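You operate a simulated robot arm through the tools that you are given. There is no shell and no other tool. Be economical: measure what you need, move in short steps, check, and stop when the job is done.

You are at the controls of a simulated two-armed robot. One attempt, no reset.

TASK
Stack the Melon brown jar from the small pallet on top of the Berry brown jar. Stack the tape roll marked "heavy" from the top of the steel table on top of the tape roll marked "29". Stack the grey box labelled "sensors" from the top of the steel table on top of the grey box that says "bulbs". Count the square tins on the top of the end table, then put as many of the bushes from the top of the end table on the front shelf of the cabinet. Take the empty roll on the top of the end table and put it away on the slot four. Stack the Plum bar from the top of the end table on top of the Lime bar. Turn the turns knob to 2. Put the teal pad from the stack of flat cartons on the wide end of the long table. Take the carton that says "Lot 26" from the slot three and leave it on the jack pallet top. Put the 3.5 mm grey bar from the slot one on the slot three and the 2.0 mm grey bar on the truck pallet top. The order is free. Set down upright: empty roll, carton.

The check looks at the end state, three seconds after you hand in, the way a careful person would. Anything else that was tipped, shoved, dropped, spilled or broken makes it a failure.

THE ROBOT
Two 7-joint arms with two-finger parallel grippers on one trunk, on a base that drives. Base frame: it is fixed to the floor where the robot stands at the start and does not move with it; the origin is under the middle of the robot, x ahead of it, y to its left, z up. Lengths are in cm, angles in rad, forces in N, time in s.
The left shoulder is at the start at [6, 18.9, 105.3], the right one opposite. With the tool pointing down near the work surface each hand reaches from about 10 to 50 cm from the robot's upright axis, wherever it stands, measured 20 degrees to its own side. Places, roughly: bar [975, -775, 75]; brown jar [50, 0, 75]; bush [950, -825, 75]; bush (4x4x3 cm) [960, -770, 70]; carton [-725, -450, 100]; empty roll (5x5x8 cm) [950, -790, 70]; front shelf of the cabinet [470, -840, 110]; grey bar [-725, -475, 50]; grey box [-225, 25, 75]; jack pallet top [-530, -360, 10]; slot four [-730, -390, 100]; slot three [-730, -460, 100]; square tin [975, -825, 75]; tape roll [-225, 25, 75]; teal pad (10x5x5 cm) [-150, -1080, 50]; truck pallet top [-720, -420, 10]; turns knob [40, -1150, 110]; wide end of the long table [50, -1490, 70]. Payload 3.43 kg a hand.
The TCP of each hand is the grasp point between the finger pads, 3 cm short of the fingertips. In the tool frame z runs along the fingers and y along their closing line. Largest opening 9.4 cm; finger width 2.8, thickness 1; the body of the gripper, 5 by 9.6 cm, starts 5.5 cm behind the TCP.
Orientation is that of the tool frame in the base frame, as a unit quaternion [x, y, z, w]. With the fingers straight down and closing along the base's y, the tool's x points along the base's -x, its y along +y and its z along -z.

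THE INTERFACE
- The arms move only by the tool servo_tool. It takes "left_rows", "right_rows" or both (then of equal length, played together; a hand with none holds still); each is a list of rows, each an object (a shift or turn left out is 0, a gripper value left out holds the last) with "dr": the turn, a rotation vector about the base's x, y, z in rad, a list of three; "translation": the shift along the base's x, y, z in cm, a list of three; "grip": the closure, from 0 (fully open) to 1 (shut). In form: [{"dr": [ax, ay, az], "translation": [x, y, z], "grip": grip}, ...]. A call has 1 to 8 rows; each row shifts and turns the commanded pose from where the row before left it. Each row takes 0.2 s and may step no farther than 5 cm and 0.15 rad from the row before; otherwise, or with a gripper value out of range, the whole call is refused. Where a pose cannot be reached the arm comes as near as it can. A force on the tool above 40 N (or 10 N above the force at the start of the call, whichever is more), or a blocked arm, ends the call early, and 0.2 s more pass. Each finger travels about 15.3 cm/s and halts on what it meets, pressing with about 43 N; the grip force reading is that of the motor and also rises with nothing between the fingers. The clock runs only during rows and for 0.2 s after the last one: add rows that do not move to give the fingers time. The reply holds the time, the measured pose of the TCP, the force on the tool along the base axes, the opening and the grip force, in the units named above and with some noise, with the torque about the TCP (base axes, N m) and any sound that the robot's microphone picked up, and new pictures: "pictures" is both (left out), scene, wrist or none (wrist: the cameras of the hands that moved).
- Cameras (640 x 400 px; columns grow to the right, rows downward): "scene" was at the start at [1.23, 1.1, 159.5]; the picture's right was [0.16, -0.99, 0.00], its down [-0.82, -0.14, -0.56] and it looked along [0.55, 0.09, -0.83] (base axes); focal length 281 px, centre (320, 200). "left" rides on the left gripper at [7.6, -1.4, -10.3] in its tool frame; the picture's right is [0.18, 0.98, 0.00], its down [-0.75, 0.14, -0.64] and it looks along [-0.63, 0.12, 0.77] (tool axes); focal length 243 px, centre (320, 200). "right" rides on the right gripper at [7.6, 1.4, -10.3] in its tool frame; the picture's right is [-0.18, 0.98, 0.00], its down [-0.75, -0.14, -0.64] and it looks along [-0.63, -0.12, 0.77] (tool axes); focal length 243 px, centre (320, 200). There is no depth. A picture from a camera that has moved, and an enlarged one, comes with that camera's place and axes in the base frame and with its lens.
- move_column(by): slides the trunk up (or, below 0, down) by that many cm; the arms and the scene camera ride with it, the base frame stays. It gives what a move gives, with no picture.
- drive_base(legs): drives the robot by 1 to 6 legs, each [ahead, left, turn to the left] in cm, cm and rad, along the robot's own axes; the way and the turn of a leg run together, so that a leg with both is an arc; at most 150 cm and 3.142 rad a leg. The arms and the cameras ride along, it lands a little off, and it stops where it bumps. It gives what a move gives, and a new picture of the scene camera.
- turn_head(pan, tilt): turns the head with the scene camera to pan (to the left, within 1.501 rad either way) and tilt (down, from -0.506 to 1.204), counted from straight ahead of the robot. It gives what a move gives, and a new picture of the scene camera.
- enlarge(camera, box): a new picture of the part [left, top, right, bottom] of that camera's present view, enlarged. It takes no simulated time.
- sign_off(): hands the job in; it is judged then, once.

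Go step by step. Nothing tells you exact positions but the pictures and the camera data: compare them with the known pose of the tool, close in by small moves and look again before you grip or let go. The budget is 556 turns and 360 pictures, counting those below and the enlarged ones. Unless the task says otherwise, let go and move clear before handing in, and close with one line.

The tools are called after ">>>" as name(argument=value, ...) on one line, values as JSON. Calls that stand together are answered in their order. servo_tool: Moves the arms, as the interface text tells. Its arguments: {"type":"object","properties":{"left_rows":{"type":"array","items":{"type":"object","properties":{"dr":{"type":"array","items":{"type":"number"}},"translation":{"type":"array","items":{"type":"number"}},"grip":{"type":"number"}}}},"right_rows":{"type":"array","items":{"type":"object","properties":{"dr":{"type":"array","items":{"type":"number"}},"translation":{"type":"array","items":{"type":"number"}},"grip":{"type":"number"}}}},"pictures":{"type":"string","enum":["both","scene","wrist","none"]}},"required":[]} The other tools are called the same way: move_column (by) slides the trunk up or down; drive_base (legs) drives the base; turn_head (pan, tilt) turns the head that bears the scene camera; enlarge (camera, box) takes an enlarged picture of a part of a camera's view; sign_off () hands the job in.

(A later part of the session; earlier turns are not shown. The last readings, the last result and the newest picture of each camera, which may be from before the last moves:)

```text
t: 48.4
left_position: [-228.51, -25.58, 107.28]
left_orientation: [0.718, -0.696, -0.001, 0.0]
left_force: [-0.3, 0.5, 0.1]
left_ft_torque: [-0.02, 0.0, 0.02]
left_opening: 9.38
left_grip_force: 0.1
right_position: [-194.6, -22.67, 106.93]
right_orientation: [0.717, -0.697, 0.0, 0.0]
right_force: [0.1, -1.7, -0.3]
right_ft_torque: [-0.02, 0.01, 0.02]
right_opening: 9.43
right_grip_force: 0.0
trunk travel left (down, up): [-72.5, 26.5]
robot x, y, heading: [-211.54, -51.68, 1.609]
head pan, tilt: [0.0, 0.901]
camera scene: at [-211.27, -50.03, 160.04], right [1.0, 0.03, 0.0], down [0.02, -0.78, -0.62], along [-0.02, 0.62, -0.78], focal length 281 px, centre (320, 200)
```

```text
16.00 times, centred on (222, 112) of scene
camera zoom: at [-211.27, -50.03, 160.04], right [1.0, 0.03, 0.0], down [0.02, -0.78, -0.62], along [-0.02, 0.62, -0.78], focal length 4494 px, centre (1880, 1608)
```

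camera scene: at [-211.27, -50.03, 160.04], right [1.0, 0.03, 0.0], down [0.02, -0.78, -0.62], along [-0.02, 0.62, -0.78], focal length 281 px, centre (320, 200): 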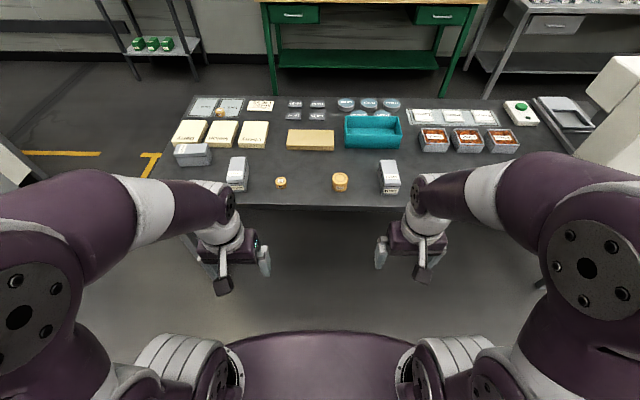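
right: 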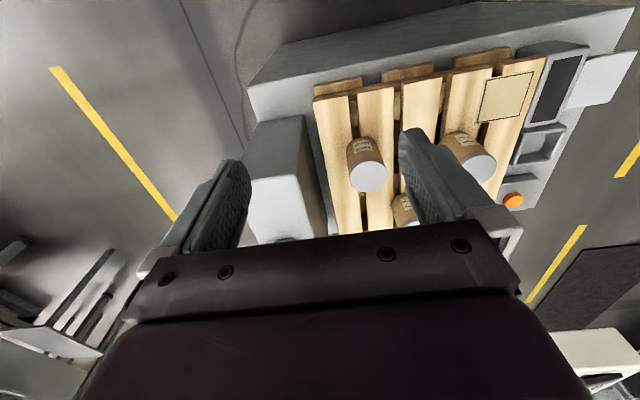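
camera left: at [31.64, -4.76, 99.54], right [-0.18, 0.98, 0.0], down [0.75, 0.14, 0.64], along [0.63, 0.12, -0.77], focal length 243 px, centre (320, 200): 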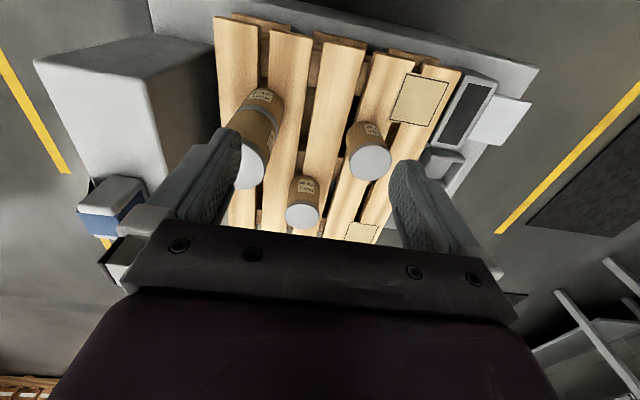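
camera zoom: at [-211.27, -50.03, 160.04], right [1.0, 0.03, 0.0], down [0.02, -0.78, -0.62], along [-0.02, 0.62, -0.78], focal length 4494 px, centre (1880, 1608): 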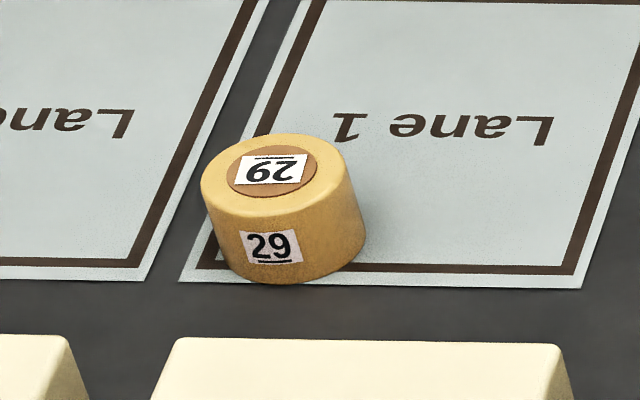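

Heavy is near [-206,29] and Sensors near [-247,29]. The "29" roll is at the far-left corner [-268,77] and Bulbs is near [-269,40]. I pick Heavy with the left hand and Sensors with the right, then stack both from the table's west end.

>>> drive_base(legs=[[0, 0, -0.028], [0, -21, 0], [37, 0, 0]])

>>> move_column(by=-10)

>>> servo_tool(left_rows=[{"translation": [0, 4, -1]}, {"translation": [0, 4, -1]}, {"translation": [0, 4, -1]}, {"translation": [0, 4, -1]}, {"translation": [0, 0, 0]}], pictures="both")

```text
t: 52.4
left_position: [-207.34, 10.78, 107.38]
left_orientation: [0.711, -0.703, -0.001, -0.001]
left_force: [-0.3, 0.2, -0.3]
left_ft_torque: [0.01, 0.01, 0.01]
left_opening: 9.41
left_grip_force: 0.0
right_position: [-173.44, 13.17, 106.99]
right_orientation: [0.711, -0.703, 0.0, 0.0]
right_force: [-0.2, 0.5, 0.1]
right_ft_torque: [0.02, 0.0, 0.03]
right_opening: 9.41
right_grip_force: 0.0
trunk travel left (down, up): [-72.5, 26.5]
robot x, y, heading: [-190.95, -14.95, 1.581]
head pan, tilt: [0.0, 0.901]
camera scene: at [-190.56, -13.88, 160.04], right [1.0, 0.01, 0.0], down [0.01, -0.78, -0.62], along [-0.01, 0.62, -0.78], focal length 281 px, centre (320, 200)
```

scene: 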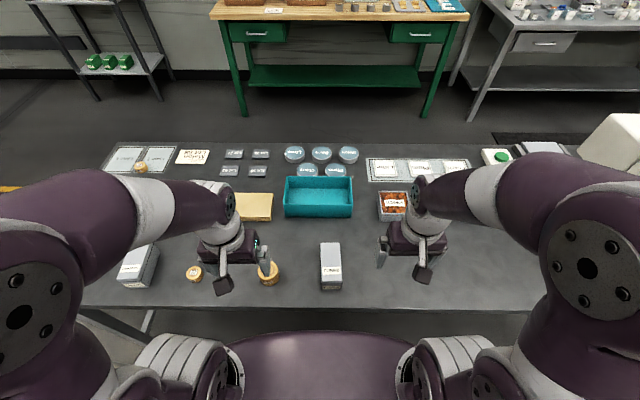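

```text
t: 53.7
left_position: [-207.19, 10.81, 97.3]
left_orientation: [0.711, -0.703, -0.001, -0.001]
left_force: [-0.3, -0.1, 0.8]
left_ft_torque: [0.01, 0.0, 0.02]
left_opening: 9.41
left_grip_force: 0.0
right_position: [-173.41, 13.09, 96.92]
right_orientation: [0.712, -0.702, 0.0, 0.0]
right_force: [0.3, -0.2, 0.1]
right_ft_torque: [-0.01, 0.02, 0.02]
right_opening: 9.41
right_grip_force: 0.1
trunk travel left (down, up): [-62.5, 36.5]
robot x, y, heading: [-190.54, -16.0, 1.586]
head pan, tilt: [0.0, 0.901]
```

```text
t: 54.9
left_position: [-207.12, 26.99, 93.43]
left_orientation: [0.711, -0.703, 0.0, 0.0]
left_force: [0.1, 0.0, 0.3]
left_ft_torque: [0.01, -0.02, 0.02]
left_opening: 9.42
left_grip_force: 0.0
right_position: [-173.49, 13.15, 97.12]
right_orientation: [0.711, -0.703, 0.0, 0.0]
right_force: [-0.4, -0.8, -0.1]
right_ft_torque: [0.0, 0.0, 0.02]
right_opening: 9.4
right_grip_force: 0.0
trunk travel left (down, up): [-62.5, 36.5]
robot x, y, heading: [-190.66, -15.22, 1.579]
head pan, tilt: [0.0, 0.901]
camera scene: at [-190.56, -14.01, 150.04], right [1.0, 0.01, 0.0], down [0.01, -0.78, -0.62], along [-0.01, 0.62, -0.78], focal length 281 px, centre (320, 200)
camera left: at [-205.61, 19.47, 103.77], right [-0.98, -0.2, 0.0], down [-0.15, 0.75, 0.64], along [-0.13, 0.63, -0.77], focal length 243 px, centre (320, 200)
```

scene: 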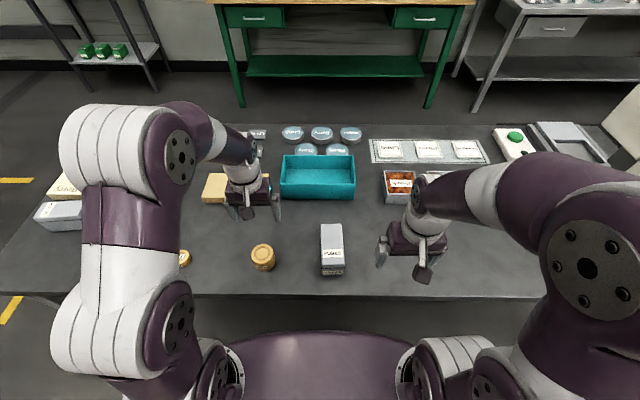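
left: 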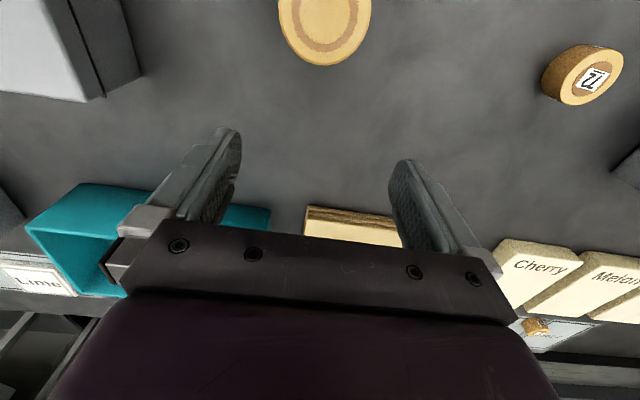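

>>> servo_tool(left_rows=[{"translation": [0.4, -3.2, 0]}, {"translation": [0.4, -3.1, 0]}, {"translation": [0, 0, -2.5]}, {"translation": [0, 0, 0]}], pictures="wrist")

```text
t: 55.9
left_position: [-206.72, 20.48, 90.99]
left_orientation: [0.711, -0.703, -0.001, 0.0]
left_force: [-0.2, -0.2, -0.4]
left_ft_torque: [-0.01, -0.01, 0.0]
left_opening: 9.39
left_grip_force: 0.0
right_position: [-173.46, 13.08, 96.92]
right_orientation: [0.712, -0.703, 0.0, 0.0]
right_force: [0.5, 0.2, 1.1]
right_ft_torque: [-0.01, 0.03, -0.01]
right_opening: 9.38
right_grip_force: 0.0
trunk travel left (down, up): [-62.5, 36.5]
robot x, y, heading: [-190.7, -15.3, 1.587]
head pan, tilt: [0.0, 0.901]
camera left: at [-205.09, 13.09, 101.18], right [-0.98, -0.2, 0.0], down [-0.15, 0.75, 0.64], along [-0.13, 0.63, -0.76], focal length 243 px, centre (320, 200)
```

left: 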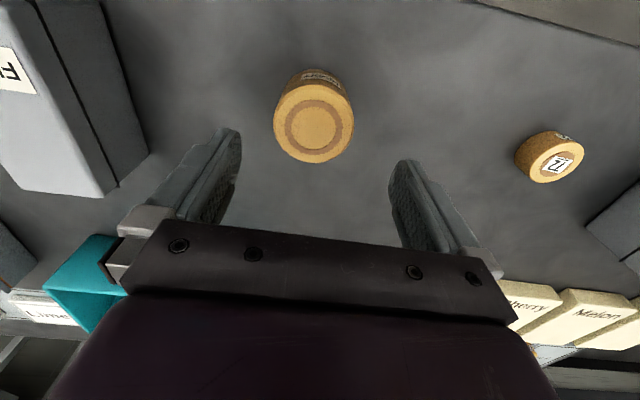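

>>> servo_tool(left_rows=[{"translation": [0.5, 0.1, -3]}, {"translation": [0, 0, -3]}, {"translation": [0, 0, -2.6]}, {"translation": [0, 0, 0], "grip": 1}, {"grip": 1}, {"grip": 1}], pictures="wrist")

```text
t: 56.7
left_position: [-206.15, 20.7, 83.0]
left_orientation: [0.712, -0.703, -0.001, -0.002]
left_force: [3.9, -5.2, 20.8]
left_ft_torque: [-0.62, -0.87, -0.19]
left_opening: 6.02
left_grip_force: 29.1
right_position: [-173.3, 13.05, 96.97]
right_orientation: [0.712, -0.702, 0.0, 0.0]
right_force: [0.1, 1.6, -0.7]
right_ft_torque: [-0.07, -0.01, 0.02]
right_opening: 9.41
right_grip_force: 0.0
trunk travel left (down, up): [-62.5, 36.5]
robot x, y, heading: [-190.8, -15.5, 1.586]
head pan, tilt: [0.0, 0.901]
stopped in row 4 (left hand): the force on the tool passed its limit at 165 N (the readings are from after the stop); the commanded pose is now the measured one
camera left: at [-204.57, 13.16, 93.26], right [-0.98, -0.2, 0.0], down [-0.15, 0.75, 0.64], along [-0.13, 0.63, -0.76], focal length 243 px, centre (320, 200)
```

left: 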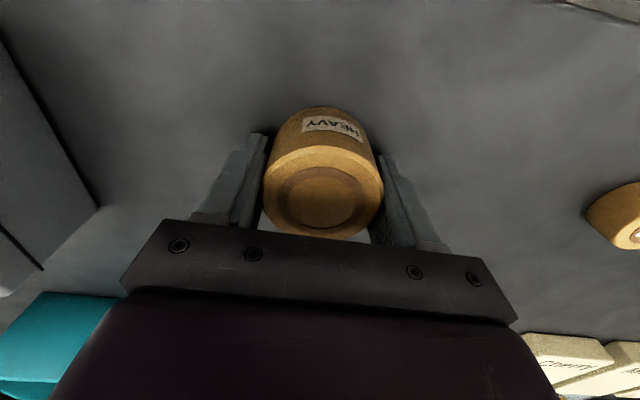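

>>> servo_tool(left_rows=[{"translation": [0, 0, 0.5], "grip": 1}, {"grip": 1}, {"grip": 1}], pictures="wrist")

```text
t: 57.5
left_position: [-206.12, 20.68, 83.34]
left_orientation: [0.711, -0.703, -0.001, -0.001]
left_force: [-0.3, 0.6, -1.5]
left_ft_torque: [0.0, -0.02, 0.0]
left_opening: 5.99
left_grip_force: 43.6
right_position: [-173.46, 13.13, 96.91]
right_orientation: [0.712, -0.703, 0.0, 0.002]
right_force: [-0.3, -0.3, -0.3]
right_ft_torque: [0.0, -0.01, 0.0]
right_opening: 9.41
right_grip_force: 0.0
trunk travel left (down, up): [-62.5, 36.5]
robot x, y, heading: [-190.8, -15.34, 1.583]
head pan, tilt: [0.0, 0.901]
camera left: at [-204.63, 13.29, 93.65], right [-0.98, -0.2, 0.0], down [-0.15, 0.75, 0.64], along [-0.13, 0.63, -0.77], focal length 243 px, centre (320, 200)
```

left: 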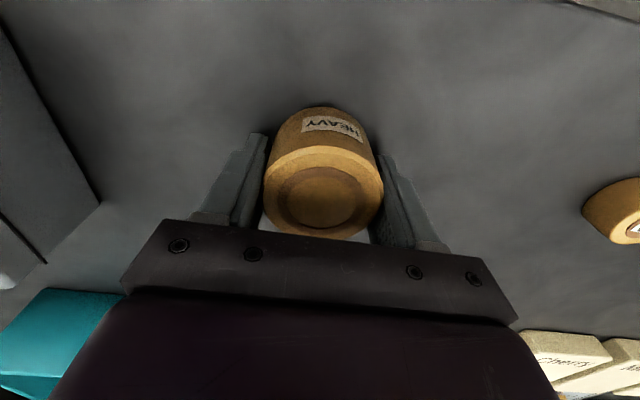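

>>> servo_tool(left_rows=[{"translation": [0, 0, 3]}, {"translation": [0, 0, 4]}, {"translation": [0, 0, 4]}, {"translation": [0, -2, 4]}, {"translation": [0, -4, 2]}, {"translation": [0, -4, 0]}, {"translation": [0, 0, 0]}], pictures="none")

>>> drive_base(legs=[[0, 68, -0.013]])

>>> servo_tool(right_rows=[{"translation": [0, 0, 0]}], pictures="wrist")

```text
t: 59.1
left_position: [-206.19, 10.79, 100.22]
left_orientation: [0.712, -0.702, 0.0, 0.0]
left_force: [-0.4, 0.4, -1.1]
left_ft_torque: [0.0, 0.02, 0.0]
left_opening: 5.96
left_grip_force: 43.0
right_position: [-173.5, 13.25, 96.95]
right_orientation: [0.711, -0.703, 0.001, 0.0]
right_force: [0.7, 0.2, 0.7]
right_ft_torque: [-0.05, -0.02, 0.01]
right_opening: 9.37
right_grip_force: 0.1
trunk travel left (down, up): [-62.5, 36.5]
robot x, y, heading: [-191.08, -15.97, 1.585]
head pan, tilt: [0.0, 0.901]
```

```text
t: 62.8
left_position: [-273.44, 10.58, 100.39]
left_orientation: [0.708, -0.706, -0.001, 0.0]
left_force: [-1.0, -0.4, -1.8]
left_ft_torque: [0.0, 0.0, -0.02]
left_opening: 5.95
left_grip_force: 42.9
right_position: [-240.58, 12.43, 96.84]
right_orientation: [0.707, -0.707, 0.0, 0.0]
right_force: [0.0, 0.3, 0.0]
right_ft_torque: [0.01, 0.0, 0.03]
right_opening: 9.41
right_grip_force: 0.1
trunk travel left (down, up): [-62.5, 36.5]
robot x, y, heading: [-257.89, -15.83, 1.572]
head pan, tilt: [0.0, 0.901]
camera scene: at [-257.98, -14.37, 150.04], right [1.0, 0.0, 0.0], down [0.0, -0.78, -0.62], along [0.0, 0.62, -0.78], focal length 281 px, centre (320, 200)
```

scene: 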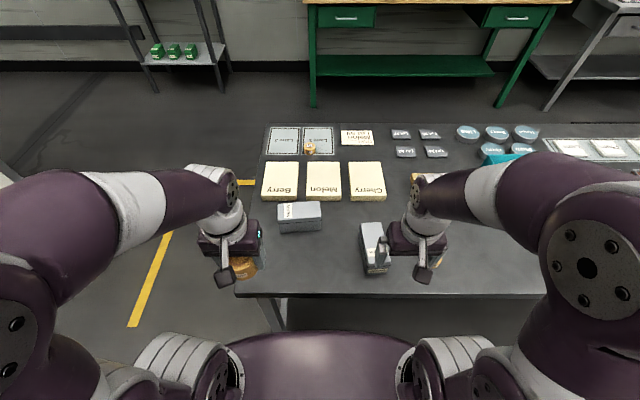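

```text
t: 63.2
left_position: [-273.37, 10.5, 100.37]
left_orientation: [0.707, -0.707, 0.0, -0.001]
left_force: [0.7, 0.1, -1.2]
left_ft_torque: [-0.01, 0.0, 0.03]
left_opening: 5.94
left_grip_force: 43.5
right_position: [-240.47, 12.49, 96.91]
right_orientation: [0.709, -0.706, 0.001, 0.001]
right_force: [0.0, -0.8, 0.3]
right_ft_torque: [0.0, 0.02, 0.01]
right_opening: 9.38
right_grip_force: 0.1
trunk travel left (down, up): [-62.5, 36.5]
robot x, y, heading: [-258.1, -15.89, 1.571]
head pan, tilt: [0.0, 0.901]
camera right: at [-241.87, 4.75, 107.15], right [-0.98, 0.18, 0.0], down [0.14, 0.75, 0.64], along [0.12, 0.63, -0.77], focal length 243 px, centre (320, 200)
```

right: 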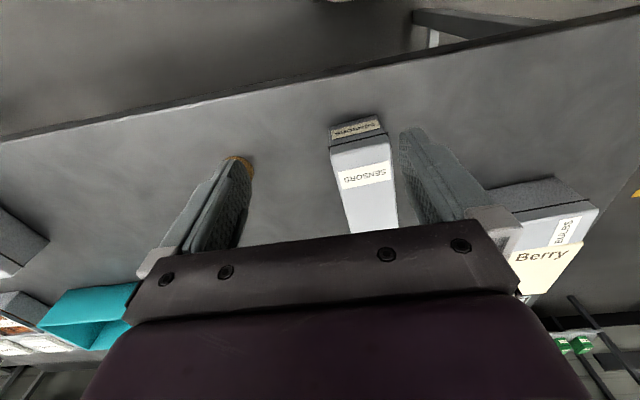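

>>> servo_tool(right_rows=[{"translation": [-1.7, 4.6, 0], "dr": [0, 0, 0.05]}, {"translation": [-1.7, 4.6, 0], "dr": [0, 0, 0.05]}, {"translation": [0, 0, -2]}, {"translation": [0, 0, 0]}], pictures="both")

```text
t: 64.2
left_position: [-273.37, 10.58, 100.37]
left_orientation: [0.708, -0.706, 0.0, 0.0]
left_force: [0.6, 0.1, -1.6]
left_ft_torque: [-0.02, -0.01, 0.01]
left_opening: 5.94
left_grip_force: 43.3
right_position: [-244.15, 21.77, 94.86]
right_orientation: [0.743, -0.67, 0.0, 0.0]
right_force: [0.6, -1.0, -0.2]
right_ft_torque: [-0.01, -0.01, -0.01]
right_opening: 9.4
right_grip_force: 0.1
trunk travel left (down, up): [-62.5, 36.5]
robot x, y, heading: [-258.23, -15.73, 1.578]
head pan, tilt: [0.0, 0.901]
camera scene: at [-257.96, -14.34, 150.04], right [1.0, 0.0, 0.0], down [0.0, -0.78, -0.62], along [0.0, 0.62, -0.78], focal length 281 px, centre (320, 200)
camera right: at [-244.71, 13.88, 105.07], right [-1.0, 0.08, 0.0], down [0.06, 0.76, 0.64], along [0.05, 0.64, -0.77], focal length 243 px, centre (320, 200)
```

scene: 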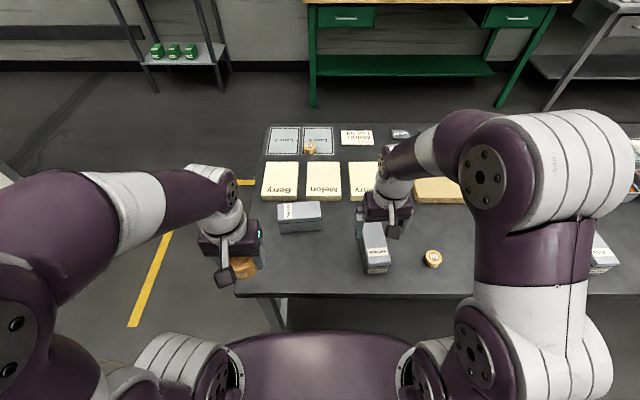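
right: 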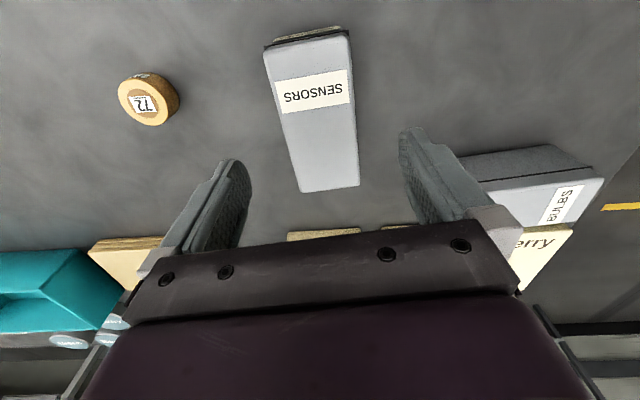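

>>> servo_tool(right_rows=[{"translation": [0.1, 0.4, -4], "dr": [0, 0, -0.03]}, {"translation": [0, 0, -4]}, {"translation": [0, 0, -2.8]}, {"grip": 1}, {"grip": 1}, {"grip": 1}], pictures="wrist")

```text
t: 65.6
left_position: [-273.34, 10.42, 100.31]
left_orientation: [0.708, -0.706, -0.001, -0.001]
left_force: [-0.6, -0.1, -1.6]
left_ft_torque: [0.05, 0.01, -0.02]
left_opening: 5.97
left_grip_force: 42.8
right_position: [-243.84, 22.03, 84.06]
right_orientation: [0.732, -0.682, 0.0, 0.0]
right_force: [0.4, 0.8, 0.4]
right_ft_torque: [0.18, -0.01, 0.01]
right_opening: 6.19
right_grip_force: 43.5
trunk travel left (down, up): [-62.5, 36.5]
robot x, y, heading: [-258.13, -15.91, 1.574]
head pan, tilt: [0.0, 0.901]
camera right: at [-244.67, 14.24, 94.29], right [-0.99, 0.11, 0.0], down [0.09, 0.76, 0.64], along [0.07, 0.64, -0.77], focal length 243 px, centre (320, 200)
```

right: 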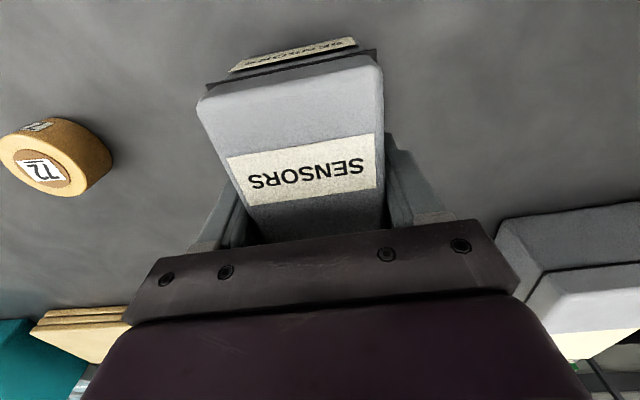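

>>> servo_tool(right_rows=[{"translation": [0, 0, 2]}, {"translation": [0, 0, 4]}, {"translation": [0, 0, 4]}, {"translation": [0, 0, 4]}, {"translation": [0.5, -4, 2]}, {"translation": [0.5, -4, 0]}, {"translation": [0, 0, 0]}], pictures="none")

>>> drive_base(legs=[[-26, 0, 0], [0, 55, 0], [0, 0, -1.574]])

```text
t: 67.2
left_position: [-273.34, 10.68, 100.4]
left_orientation: [0.708, -0.707, 0.001, -0.001]
left_force: [0.5, -0.4, -1.5]
left_ft_torque: [0.02, -0.02, 0.01]
left_opening: 5.97
left_grip_force: 43.1
right_position: [-243.08, 14.09, 100.04]
right_orientation: [0.732, -0.681, 0.0, 0.0]
right_force: [-0.9, 1.6, -1.0]
right_ft_torque: [0.0, 0.0, 0.04]
right_opening: 6.21
right_grip_force: 43.0
trunk travel left (down, up): [-62.5, 36.5]
robot x, y, heading: [-258.03, -16.28, 1.572]
head pan, tilt: [0.0, 0.901]
```

```text
t: 75.7
left_position: [-285.87, -26.84, 100.38]
left_orientation: [0.005, 1.0, 0.0, 0.001]
left_force: [0.0, 0.3, -0.7]
left_ft_torque: [-0.05, 0.01, 0.01]
left_opening: 5.88
left_grip_force: 43.5
right_position: [-282.87, -57.35, 100.03]
right_orientation: [-0.03, 1.0, 0.0, -0.001]
right_force: [0.0, 0.5, -2.0]
right_ft_torque: [-0.02, 0.02, -0.03]
right_opening: 6.19
right_grip_force: 42.8
trunk travel left (down, up): [-62.5, 36.5]
robot x, y, heading: [-312.53, -42.01, -0.009]
head pan, tilt: [0.0, 0.901]
camera scene: at [-310.68, -41.91, 150.04], right [-0.01, -1.0, 0.0], down [-0.78, 0.01, -0.62], along [0.62, -0.01, -0.78], focal length 281 px, centre (320, 200)
```

scene: 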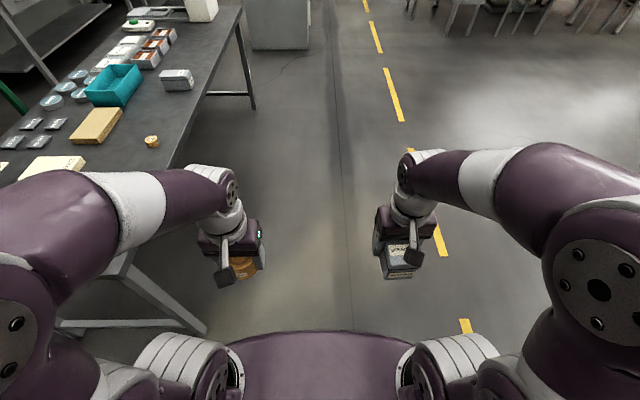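

>>> drive_base(legs=[[0, 88, 0.009]])

```text
t: 80.3
left_position: [-285.14, 59.96, 100.31]
left_orientation: [0.004, 1.0, 0.0, 0.001]
left_force: [-0.4, 1.0, -1.3]
left_ft_torque: [0.02, 0.01, 0.02]
left_opening: 5.83
left_grip_force: 43.7
right_position: [-281.89, 29.66, 100.0]
right_orientation: [-0.03, 1.0, 0.0, 0.0]
right_force: [0.6, 0.6, -1.9]
right_ft_torque: [-0.02, -0.04, 0.02]
right_opening: 6.21
right_grip_force: 42.9
trunk travel left (down, up): [-62.5, 36.5]
robot x, y, heading: [-311.82, 44.99, -0.01]
head pan, tilt: [0.0, 0.901]
camera scene: at [-309.88, 45.05, 150.04], right [-0.01, -1.0, 0.0], down [-0.78, 0.01, -0.62], along [0.62, -0.01, -0.78], focal length 281 px, centre (320, 200)
```

scene: 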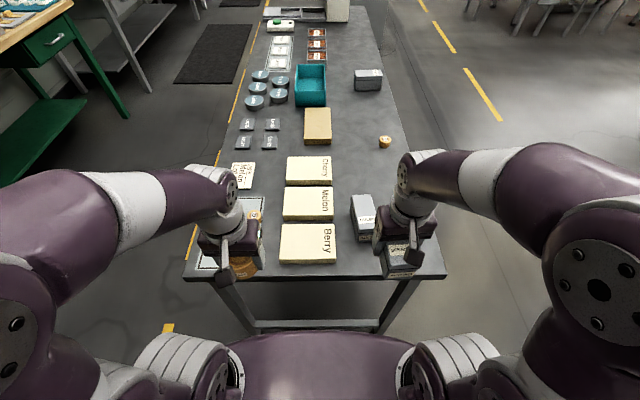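

>>> servo_tool(left_rows=[{"translation": [4, 0, 0]}, {"translation": [4, 0, 0]}, {"translation": [0, 0, 0]}], right_rows=[{"translation": [4, 0.5, 0]}, {"translation": [3, 0.5, 0]}, {"translation": [0, 0, 0]}], pictures="both")

```text
t: 81.1
left_position: [-277.29, 60.07, 100.2]
left_orientation: [0.006, 1.0, 0.0, 0.001]
left_force: [-0.3, -0.2, -1.5]
left_ft_torque: [0.02, 0.01, -0.01]
left_opening: 5.86
left_grip_force: 43.1
right_position: [-275.15, 30.63, 100.2]
right_orientation: [-0.03, 1.0, 0.001, 0.0]
right_force: [1.1, -0.8, -0.8]
right_ft_torque: [0.01, -0.03, -0.02]
right_opening: 6.21
right_grip_force: 43.4
trunk travel left (down, up): [-62.5, 36.5]
robot x, y, heading: [-311.61, 45.06, -0.006]
head pan, tilt: [0.0, 0.901]
camera scene: at [-310.05, 45.0, 150.04], right [-0.01, -1.0, 0.0], down [-0.78, 0.01, -0.62], along [0.62, -0.01, -0.78], focal length 281 px, centre (320, 200)
camera right: at [-282.63, 31.42, 110.42], right [0.12, 0.99, 0.0], down [0.76, -0.1, 0.64], along [0.64, -0.08, -0.77], focal length 243 px, centre (320, 200)
camera left: at [-284.9, 58.95, 110.59], right [-0.17, 0.98, 0.0], down [0.75, 0.13, 0.64], along [0.63, 0.11, -0.77], focal length 243 px, centre (320, 200)
```

scene: 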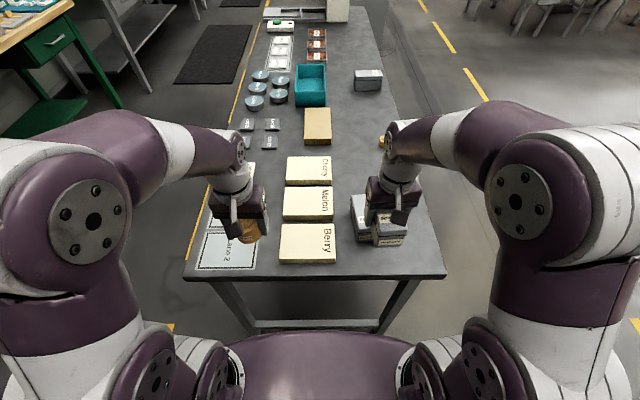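
right: 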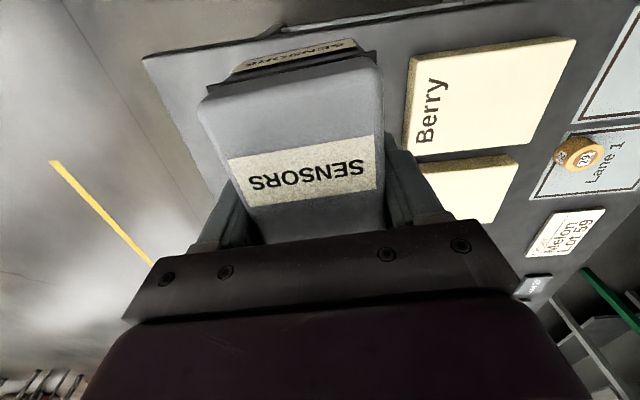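
left: 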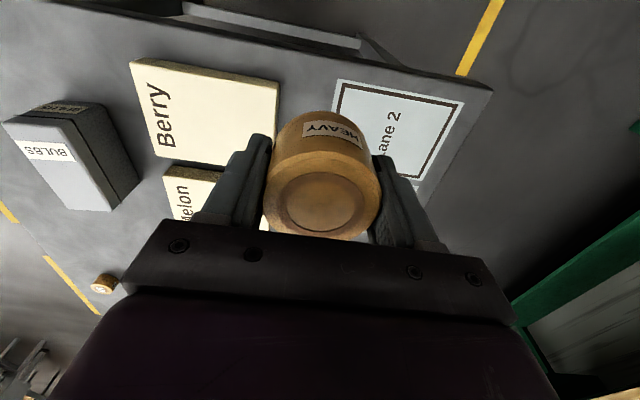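

>>> enlarge(camera="left", box=[0, 80, 160, 220])

>>> enlarge(camera="right", box=[540, 120, 620, 190])

```text
2.86 times, centred on (80, 150) of left
camera zoom: at [-284.9, 58.95, 110.59], right [-0.17, 0.98, 0.0], down [0.75, 0.13, 0.64], along [0.63, 0.11, -0.77], focal length 693 px, centre (1006, 343)
```

zoom: 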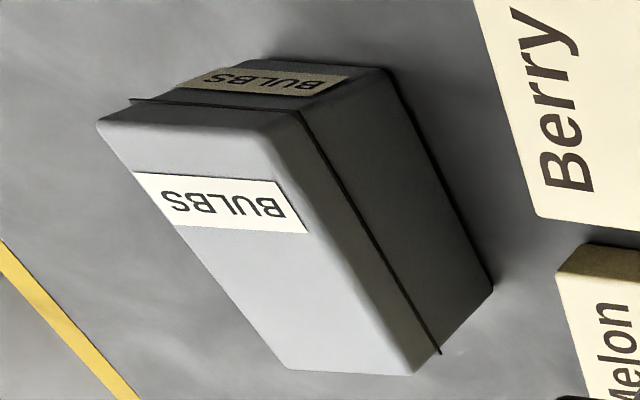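

```text
5.71 times, centred on (580, 155) of right
camera zoom: at [-282.63, 31.42, 110.42], right [0.12, 0.99, 0.0], down [0.76, -0.1, 0.64], along [0.64, -0.08, -0.77], focal length 1386 px, centre (-1166, 457)
```

zoom: 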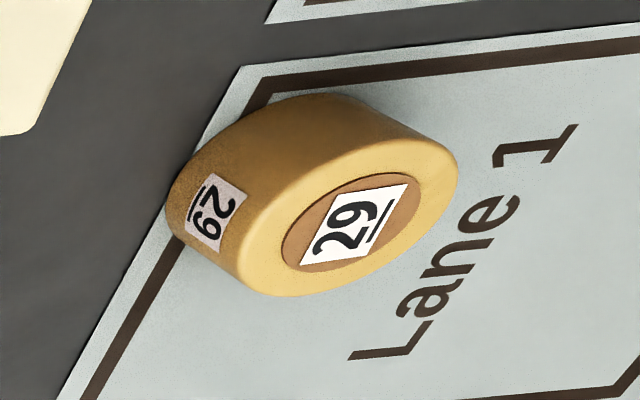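

>>> servo_tool(right_rows=[{"translation": [4, 0.5, 0]}, {"translation": [4, 0.5, 0]}, {"translation": [2.8, 0.5, -2]}, {"translation": [0, 0, -3]}, {"translation": [0, 0, 0]}], pictures="both")

>>> enlarge(camera="left", box=[0, 60, 160, 220])

```text
t: 82.3
left_position: [-277.1, 60.14, 100.37]
left_orientation: [0.005, 1.0, 0.0, 0.001]
left_force: [0.0, 1.0, 0.4]
left_ft_torque: [0.0, -0.04, 0.03]
left_opening: 5.82
left_grip_force: 43.1
right_position: [-264.07, 32.23, 94.97]
right_orientation: [-0.029, 1.0, -0.001, 0.0]
right_force: [-0.6, 0.8, -2.4]
right_ft_torque: [-0.02, -0.03, 0.0]
right_opening: 6.21
right_grip_force: 42.9
trunk travel left (down, up): [-62.5, 36.5]
robot x, y, heading: [-311.57, 45.66, -0.008]
head pan, tilt: [0.0, 0.901]
camera scene: at [-309.86, 45.03, 150.04], right [-0.01, -1.0, 0.0], down [-0.78, 0.01, -0.62], along [0.62, -0.01, -0.78], focal length 281 px, centre (320, 200)
camera right: at [-271.67, 33.1, 105.33], right [0.12, 0.99, 0.0], down [0.76, -0.1, 0.64], along [0.64, -0.08, -0.77], focal length 243 px, centre (320, 200)
```

scene: 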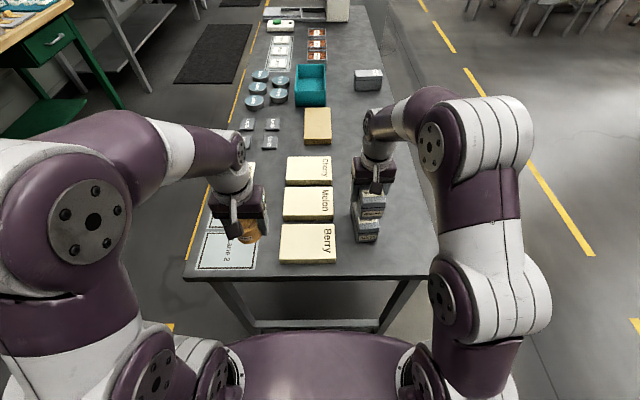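
right: 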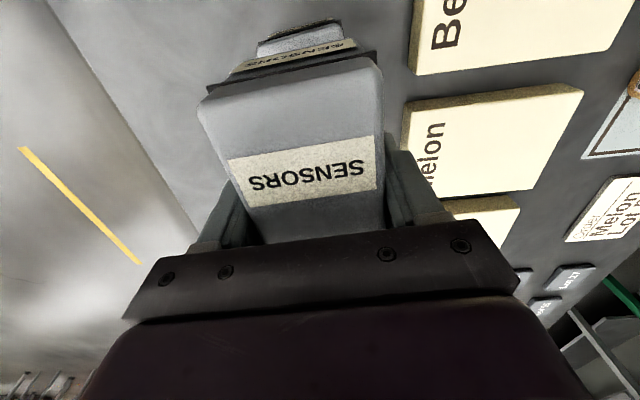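

```text
2.50 times, centred on (80, 140) of left
camera zoom: at [-284.8, 58.96, 110.55], right [-0.17, 0.98, 0.0], down [0.75, 0.13, 0.64], along [0.63, 0.11, -0.77], focal length 606 px, centre (920, 350)
```

zoom: 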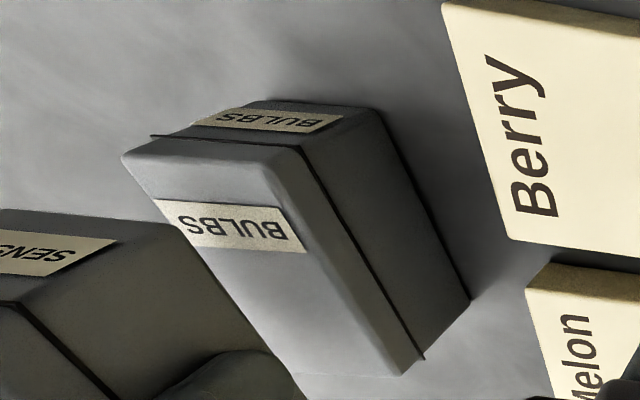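

>>> servo_tool(right_rows=[{"translation": [-0.2, -0.1, -3.2]}, {"translation": [0, 0, -0.5]}, {"translation": [0, 0, 0]}], pictures="none")

>>> servo_tool(right_rows=[{"translation": [0, 0, -0.4]}, {"translation": [0, 0, 0]}], pictures="none")

```text
t: 83.1
left_position: [-277.21, 60.12, 100.26]
left_orientation: [0.006, 1.0, 0.0, 0.0]
left_force: [0.5, 0.6, -2.7]
left_ft_torque: [0.0, 0.01, -0.02]
left_opening: 5.81
left_grip_force: 42.5
right_position: [-264.34, 32.0, 91.31]
right_orientation: [-0.03, 1.0, 0.0, 0.0]
right_force: [0.1, -0.3, -2.4]
right_ft_torque: [0.01, -0.02, 0.0]
right_opening: 6.2
right_grip_force: 42.6
trunk travel left (down, up): [-62.5, 36.5]
robot x, y, heading: [-311.66, 44.87, -0.012]
head pan, tilt: [0.0, 0.901]
```

```text
t: 83.7
left_position: [-277.27, 60.17, 100.29]
left_orientation: [0.005, 1.0, 0.0, 0.001]
left_force: [0.4, 0.1, -1.7]
left_ft_torque: [0.0, -0.03, -0.02]
left_opening: 5.8
left_grip_force: 42.8
right_position: [-264.31, 32.05, 90.89]
right_orientation: [-0.03, 1.0, 0.0, 0.0]
right_force: [1.1, 0.2, 3.3]
right_ft_torque: [0.03, 0.15, 0.02]
right_opening: 6.19
right_grip_force: 42.6
trunk travel left (down, up): [-62.5, 36.5]
robot x, y, heading: [-311.86, 44.81, -0.012]
head pan, tilt: [0.0, 0.901]
```

>>> servo_tool(right_rows=[{"translation": [0, 0, -0.2]}, {"translation": [0, 0, 0]}, {"grip": 0.4}, {"grip": 0.2}, {"grip": 0.2}], pictures="both")

```text
t: 84.9
left_position: [-277.22, 60.07, 100.27]
left_orientation: [0.004, 1.0, 0.0, 0.001]
left_force: [0.2, -0.2, -1.4]
left_ft_torque: [-0.01, 0.03, 0.01]
left_opening: 5.81
left_grip_force: 43.4
right_position: [-264.44, 32.03, 90.77]
right_orientation: [-0.029, 1.0, -0.001, 0.0]
right_force: [-0.1, 0.0, 0.4]
right_ft_torque: [0.0, -0.03, 0.0]
right_opening: 7.51
right_grip_force: 0.1
trunk travel left (down, up): [-62.5, 36.5]
robot x, y, heading: [-311.69, 45.04, -0.009]
head pan, tilt: [0.0, 0.901]
camera scene: at [-309.89, 45.03, 150.03], right [-0.01, -1.0, 0.0], down [-0.78, 0.01, -0.62], along [0.62, -0.01, -0.78], focal length 281 px, centre (320, 200)
camera right: at [-272.0, 32.91, 101.01], right [0.12, 0.99, 0.0], down [0.76, -0.1, 0.64], along [0.64, -0.08, -0.77], focal length 243 px, centre (320, 200)
```

scene: 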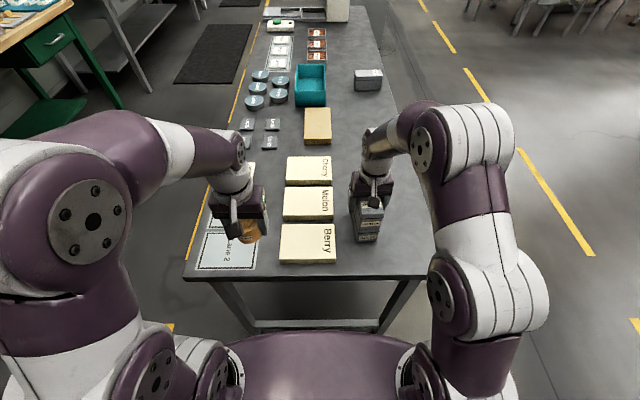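
right: 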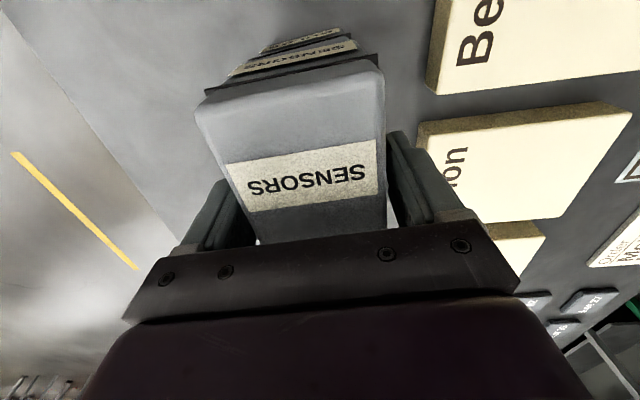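

>>> servo_tool(right_rows=[{"grip": 0}, {"translation": [0, 0, 4]}, {"translation": [0, 0, 4]}, {"translation": [-4, 1, 2]}, {"translation": [-4, 3, 0]}, {"translation": [-4, 3, 0]}], left_rows=[{"translation": [0, 0, 0]}, {"translation": [0, 0, 0]}, {"translation": [0, 4, 0]}, {"translation": [-2, 4, 0]}, {"translation": [-2, 4, 0]}, {"translation": [-2, 0, 0]}], pictures="both")

```text
t: 86.3
left_position: [-283.56, 72.0, 100.32]
left_orientation: [0.005, 1.0, 0.0, 0.001]
left_force: [-0.5, 0.9, -2.3]
left_ft_torque: [0.04, -0.03, 0.02]
left_opening: 5.79
left_grip_force: 42.8
right_position: [-276.34, 38.91, 100.66]
right_orientation: [-0.03, 1.0, 0.0, 0.0]
right_force: [-0.7, -0.4, 0.7]
right_ft_torque: [-0.01, -0.07, 0.01]
right_opening: 9.41
right_grip_force: 0.1
right hand out of reach, approached as far as the arm can: row 3
trunk travel left (down, up): [-62.5, 36.5]
robot x, y, heading: [-311.51, 45.04, -0.01]
head pan, tilt: [0.0, 0.901]
camera scene: at [-310.16, 45.0, 150.04], right [-0.01, -1.0, 0.0], down [-0.78, 0.01, -0.62], along [0.62, -0.01, -0.78], focal length 281 px, centre (320, 200)
camera right: at [-283.95, 39.88, 110.94], right [0.13, 0.99, 0.0], down [0.76, -0.1, 0.64], along [0.64, -0.08, -0.77], focal length 243 px, centre (320, 200)
camera left: at [-291.14, 70.73, 110.61], right [-0.17, 0.98, 0.0], down [0.75, 0.13, 0.64], along [0.64, 0.11, -0.76], focal length 243 px, centre (320, 200)
```

scene: 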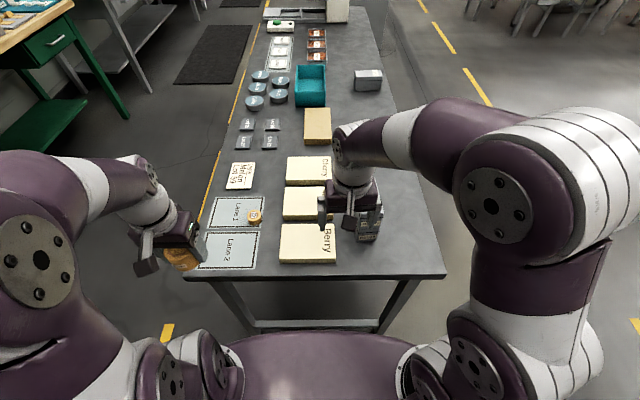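
right: 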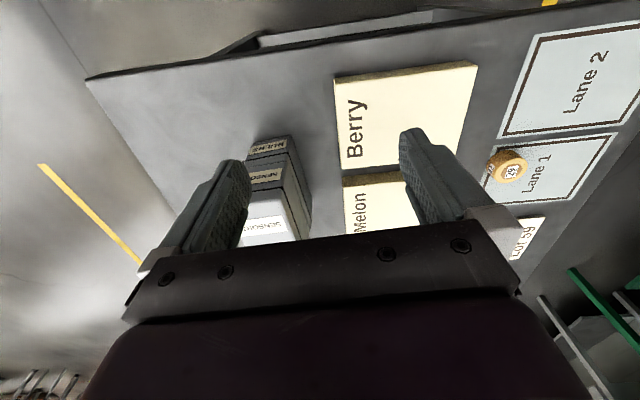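
left: 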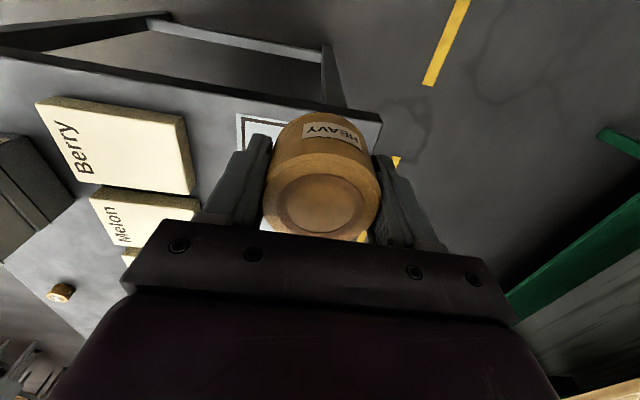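

>>> enlarge(camera="scene", box=[220, 190, 300, 240])

>>> enlarge(camera="right", box=[460, 130, 560, 200])

```text
8.00 times, centred on (260, 215) of scene
camera zoom: at [-310.16, 45.0, 150.04], right [-0.01, -1.0, 0.0], down [-0.78, 0.01, -0.62], along [0.62, -0.01, -0.78], focal length 2247 px, centre (800, 80)
```

zoom: 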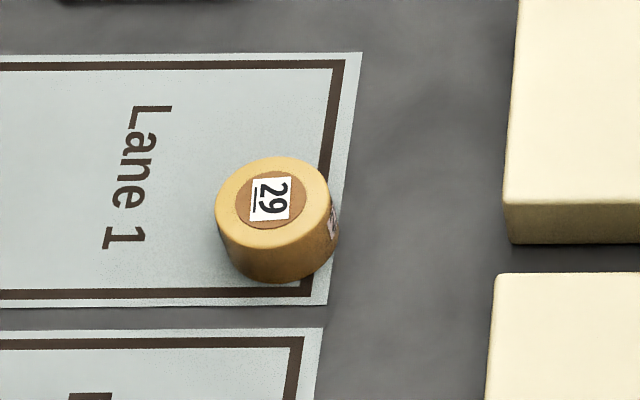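

```text
5.71 times, centred on (510, 165) of right
camera zoom: at [-283.95, 39.88, 110.94], right [0.13, 0.99, 0.0], down [0.76, -0.1, 0.64], along [0.64, -0.08, -0.77], focal length 1386 px, centre (-766, 400)
```

zoom: 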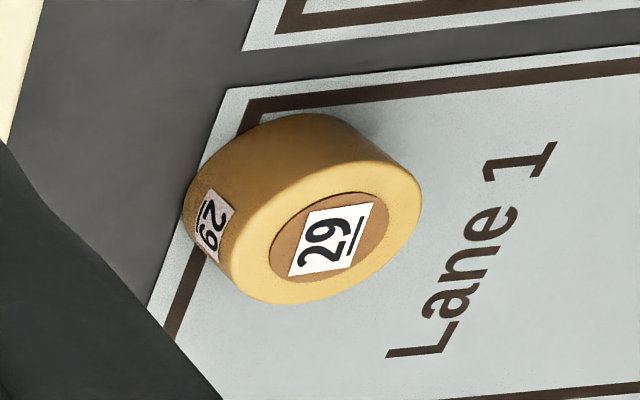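

29's top is at [-262.2,63.6,82.7]. I bring Heavy over it.

>>> servo_tool(left_rows=[{"translation": [3.6, -1.4, 0]}, {"translation": [3.6, -1.4, 0]}, {"translation": [3.6, -1.4, 0]}, {"translation": [3.6, -1.4, -2]}, {"translation": [3.6, -1.4, -3]}, {"translation": [3.4, -1.4, -4]}, {"translation": [0, 0, 0]}], pictures="both")

>>> enlarge(camera="right", box=[440, 100, 600, 220])

```text
refused: row 6 steps farther than a row can; nothing moved
```

```text
3.33 times, centred on (520, 160) of right
camera zoom: at [-283.95, 39.88, 110.94], right [0.13, 0.99, 0.0], down [0.76, -0.1, 0.64], along [0.64, -0.08, -0.77], focal length 809 px, centre (-347, 333)
```

zoom: 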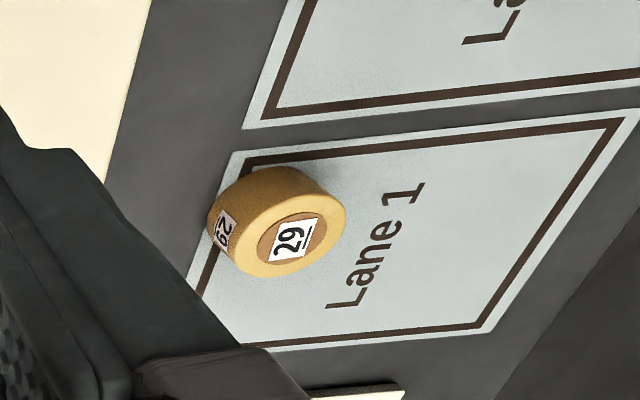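

>>> servo_tool(left_rows=[{"translation": [3.6, -1.4, 0]}, {"translation": [3.6, -1.4, 0]}, {"translation": [3.6, -1.4, 0]}, {"translation": [3.6, -1.4, -2]}, {"translation": [3.6, -1.4, -2.5]}, {"translation": [3.4, -1.4, -2.5]}, {"translation": [0, 0, -2]}, {"translation": [0, 0, 0]}], pictures="wrist")

>>> enlarge(camera="right", box=[440, 100, 600, 220])

>>> enlarge(camera="scene", box=[200, 150, 320, 240])

```text
t: 88.1
left_position: [-261.61, 63.54, 91.19]
left_orientation: [0.006, 1.0, 0.0, 0.0]
left_force: [0.1, 0.6, -1.1]
left_ft_torque: [0.03, -0.02, 0.0]
left_opening: 5.77
left_grip_force: 43.3
right_position: [-276.06, 38.97, 100.66]
right_orientation: [-0.03, 1.0, 0.0, -0.001]
right_force: [0.7, 0.1, 0.1]
right_ft_torque: [0.0, -0.01, 0.02]
right_opening: 9.38
right_grip_force: 0.0
trunk travel left (down, up): [-62.5, 36.5]
robot x, y, heading: [-311.36, 44.89, -0.011]
head pan, tilt: [0.0, 0.901]
camera left: at [-269.19, 62.37, 101.51], right [-0.17, 0.98, 0.0], down [0.75, 0.13, 0.64], along [0.63, 0.11, -0.77], focal length 243 px, centre (320, 200)
```

left: 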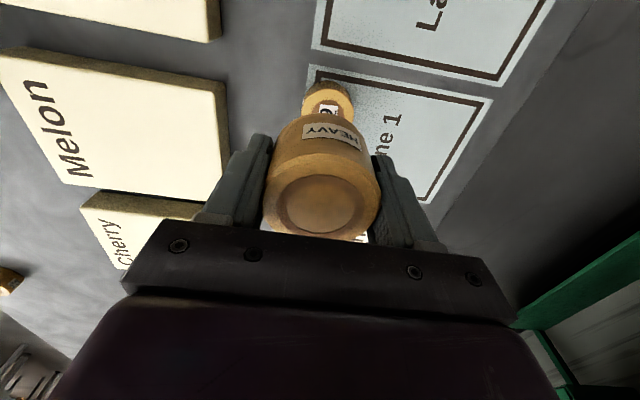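

```text
3.33 times, centred on (520, 160) of right
camera zoom: at [-283.67, 39.86, 110.87], right [0.12, 0.99, 0.0], down [0.76, -0.1, 0.64], along [0.64, -0.08, -0.77], focal length 809 px, centre (-347, 333)
```

zoom: 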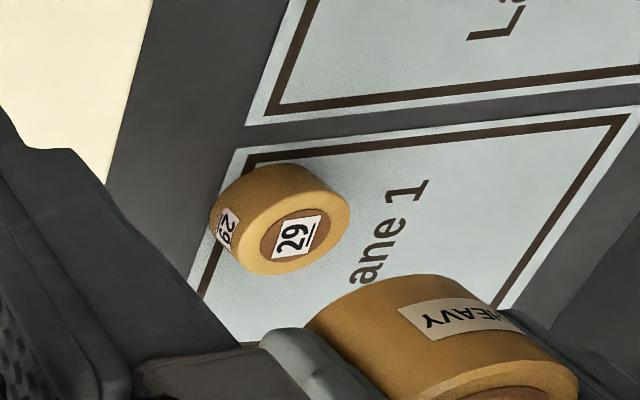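

```text
4.44 times, centred on (260, 195) of scene
camera zoom: at [-309.85, 45.01, 150.04], right [-0.01, -1.0, 0.0], down [-0.78, 0.01, -0.62], along [0.62, -0.01, -0.78], focal length 1248 px, centre (587, 222)
```

zoom: 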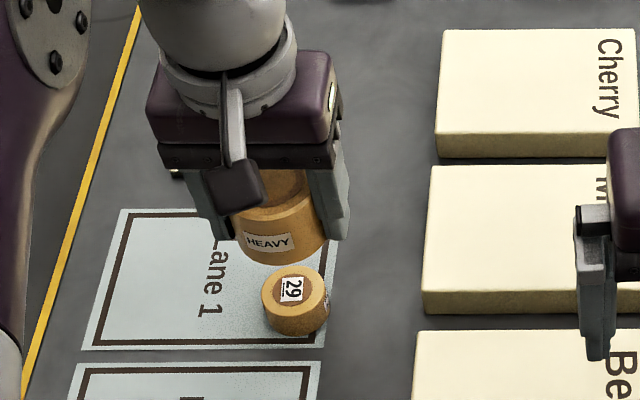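

>>> servo_tool(left_rows=[{"translation": [-0.5, 0, -2.5]}, {"translation": [0, 0, -2.2]}, {"translation": [0, 0, 0]}], pictures="wrist")

>>> enlarge(camera="scene", box=[220, 170, 300, 230])

```text
t: 88.9
left_position: [-262.11, 63.63, 86.72]
left_orientation: [0.005, 1.0, 0.0, 0.002]
left_force: [0.4, -0.2, -1.0]
left_ft_torque: [0.0, 0.05, 0.01]
left_opening: 5.75
left_grip_force: 42.9
right_position: [-276.06, 38.89, 100.66]
right_orientation: [-0.03, 1.0, 0.001, 0.0]
right_force: [0.1, 0.5, -0.3]
right_ft_torque: [0.01, 0.01, 0.0]
right_opening: 9.39
right_grip_force: 0.1
trunk travel left (down, up): [-62.5, 36.5]
robot x, y, heading: [-311.48, 45.13, -0.011]
head pan, tilt: [0.0, 0.901]
camera left: at [-269.7, 62.41, 96.97], right [-0.17, 0.98, 0.0], down [0.75, 0.13, 0.64], along [0.63, 0.11, -0.77], focal length 243 px, centre (320, 200)
```

left: 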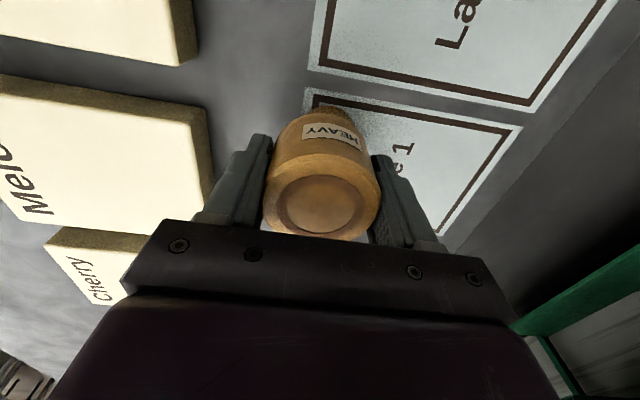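

```text
6.67 times, centred on (260, 200) of scene
camera zoom: at [-309.92, 45.03, 150.04], right [-0.01, -1.0, 0.0], down [-0.78, 0.01, -0.62], along [0.62, -0.01, -0.78], focal length 1872 px, centre (720, 200)
```

zoom: 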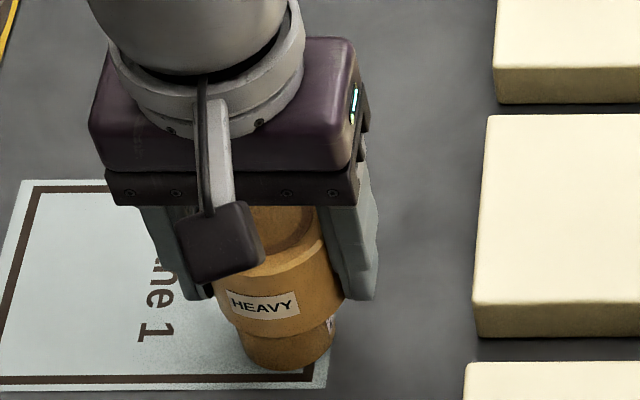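

>>> servo_tool(left_rows=[{"translation": [0, 0, -0.4]}, {"translation": [0, 0, 0]}], pictures="none")

>>> servo_tool(left_rows=[{"translation": [0, 0, -0.3]}, {"translation": [0, 0, 0]}], pictures="none")

```text
t: 89.5
left_position: [-262.01, 63.65, 86.21]
left_orientation: [0.005, 1.0, 0.001, 0.001]
left_force: [0.5, 0.2, -2.0]
left_ft_torque: [0.0, 0.01, 0.0]
left_opening: 5.74
left_grip_force: 42.5
right_position: [-276.15, 39.01, 100.66]
right_orientation: [-0.03, 1.0, -0.001, -0.001]
right_force: [0.6, 0.1, -0.4]
right_ft_torque: [-0.01, -0.01, 0.03]
right_opening: 9.4
right_grip_force: 0.1
trunk travel left (down, up): [-62.5, 36.5]
robot x, y, heading: [-311.83, 45.02, -0.014]
head pan, tilt: [0.0, 0.901]
```

```text
t: 90.1
left_position: [-262.06, 63.64, 86.04]
left_orientation: [0.005, 1.0, 0.001, 0.0]
left_force: [-0.2, 0.7, -2.4]
left_ft_torque: [-0.03, -0.02, -0.03]
left_opening: 5.76
left_grip_force: 42.9
right_position: [-276.14, 39.0, 100.66]
right_orientation: [-0.03, 1.0, -0.001, -0.001]
right_force: [-0.1, -0.3, 0.5]
right_ft_torque: [0.0, 0.02, -0.02]
right_opening: 9.37
right_grip_force: 0.0
trunk travel left (down, up): [-62.5, 36.5]
robot x, y, heading: [-311.74, 45.13, -0.01]
head pan, tilt: [0.0, 0.901]
```

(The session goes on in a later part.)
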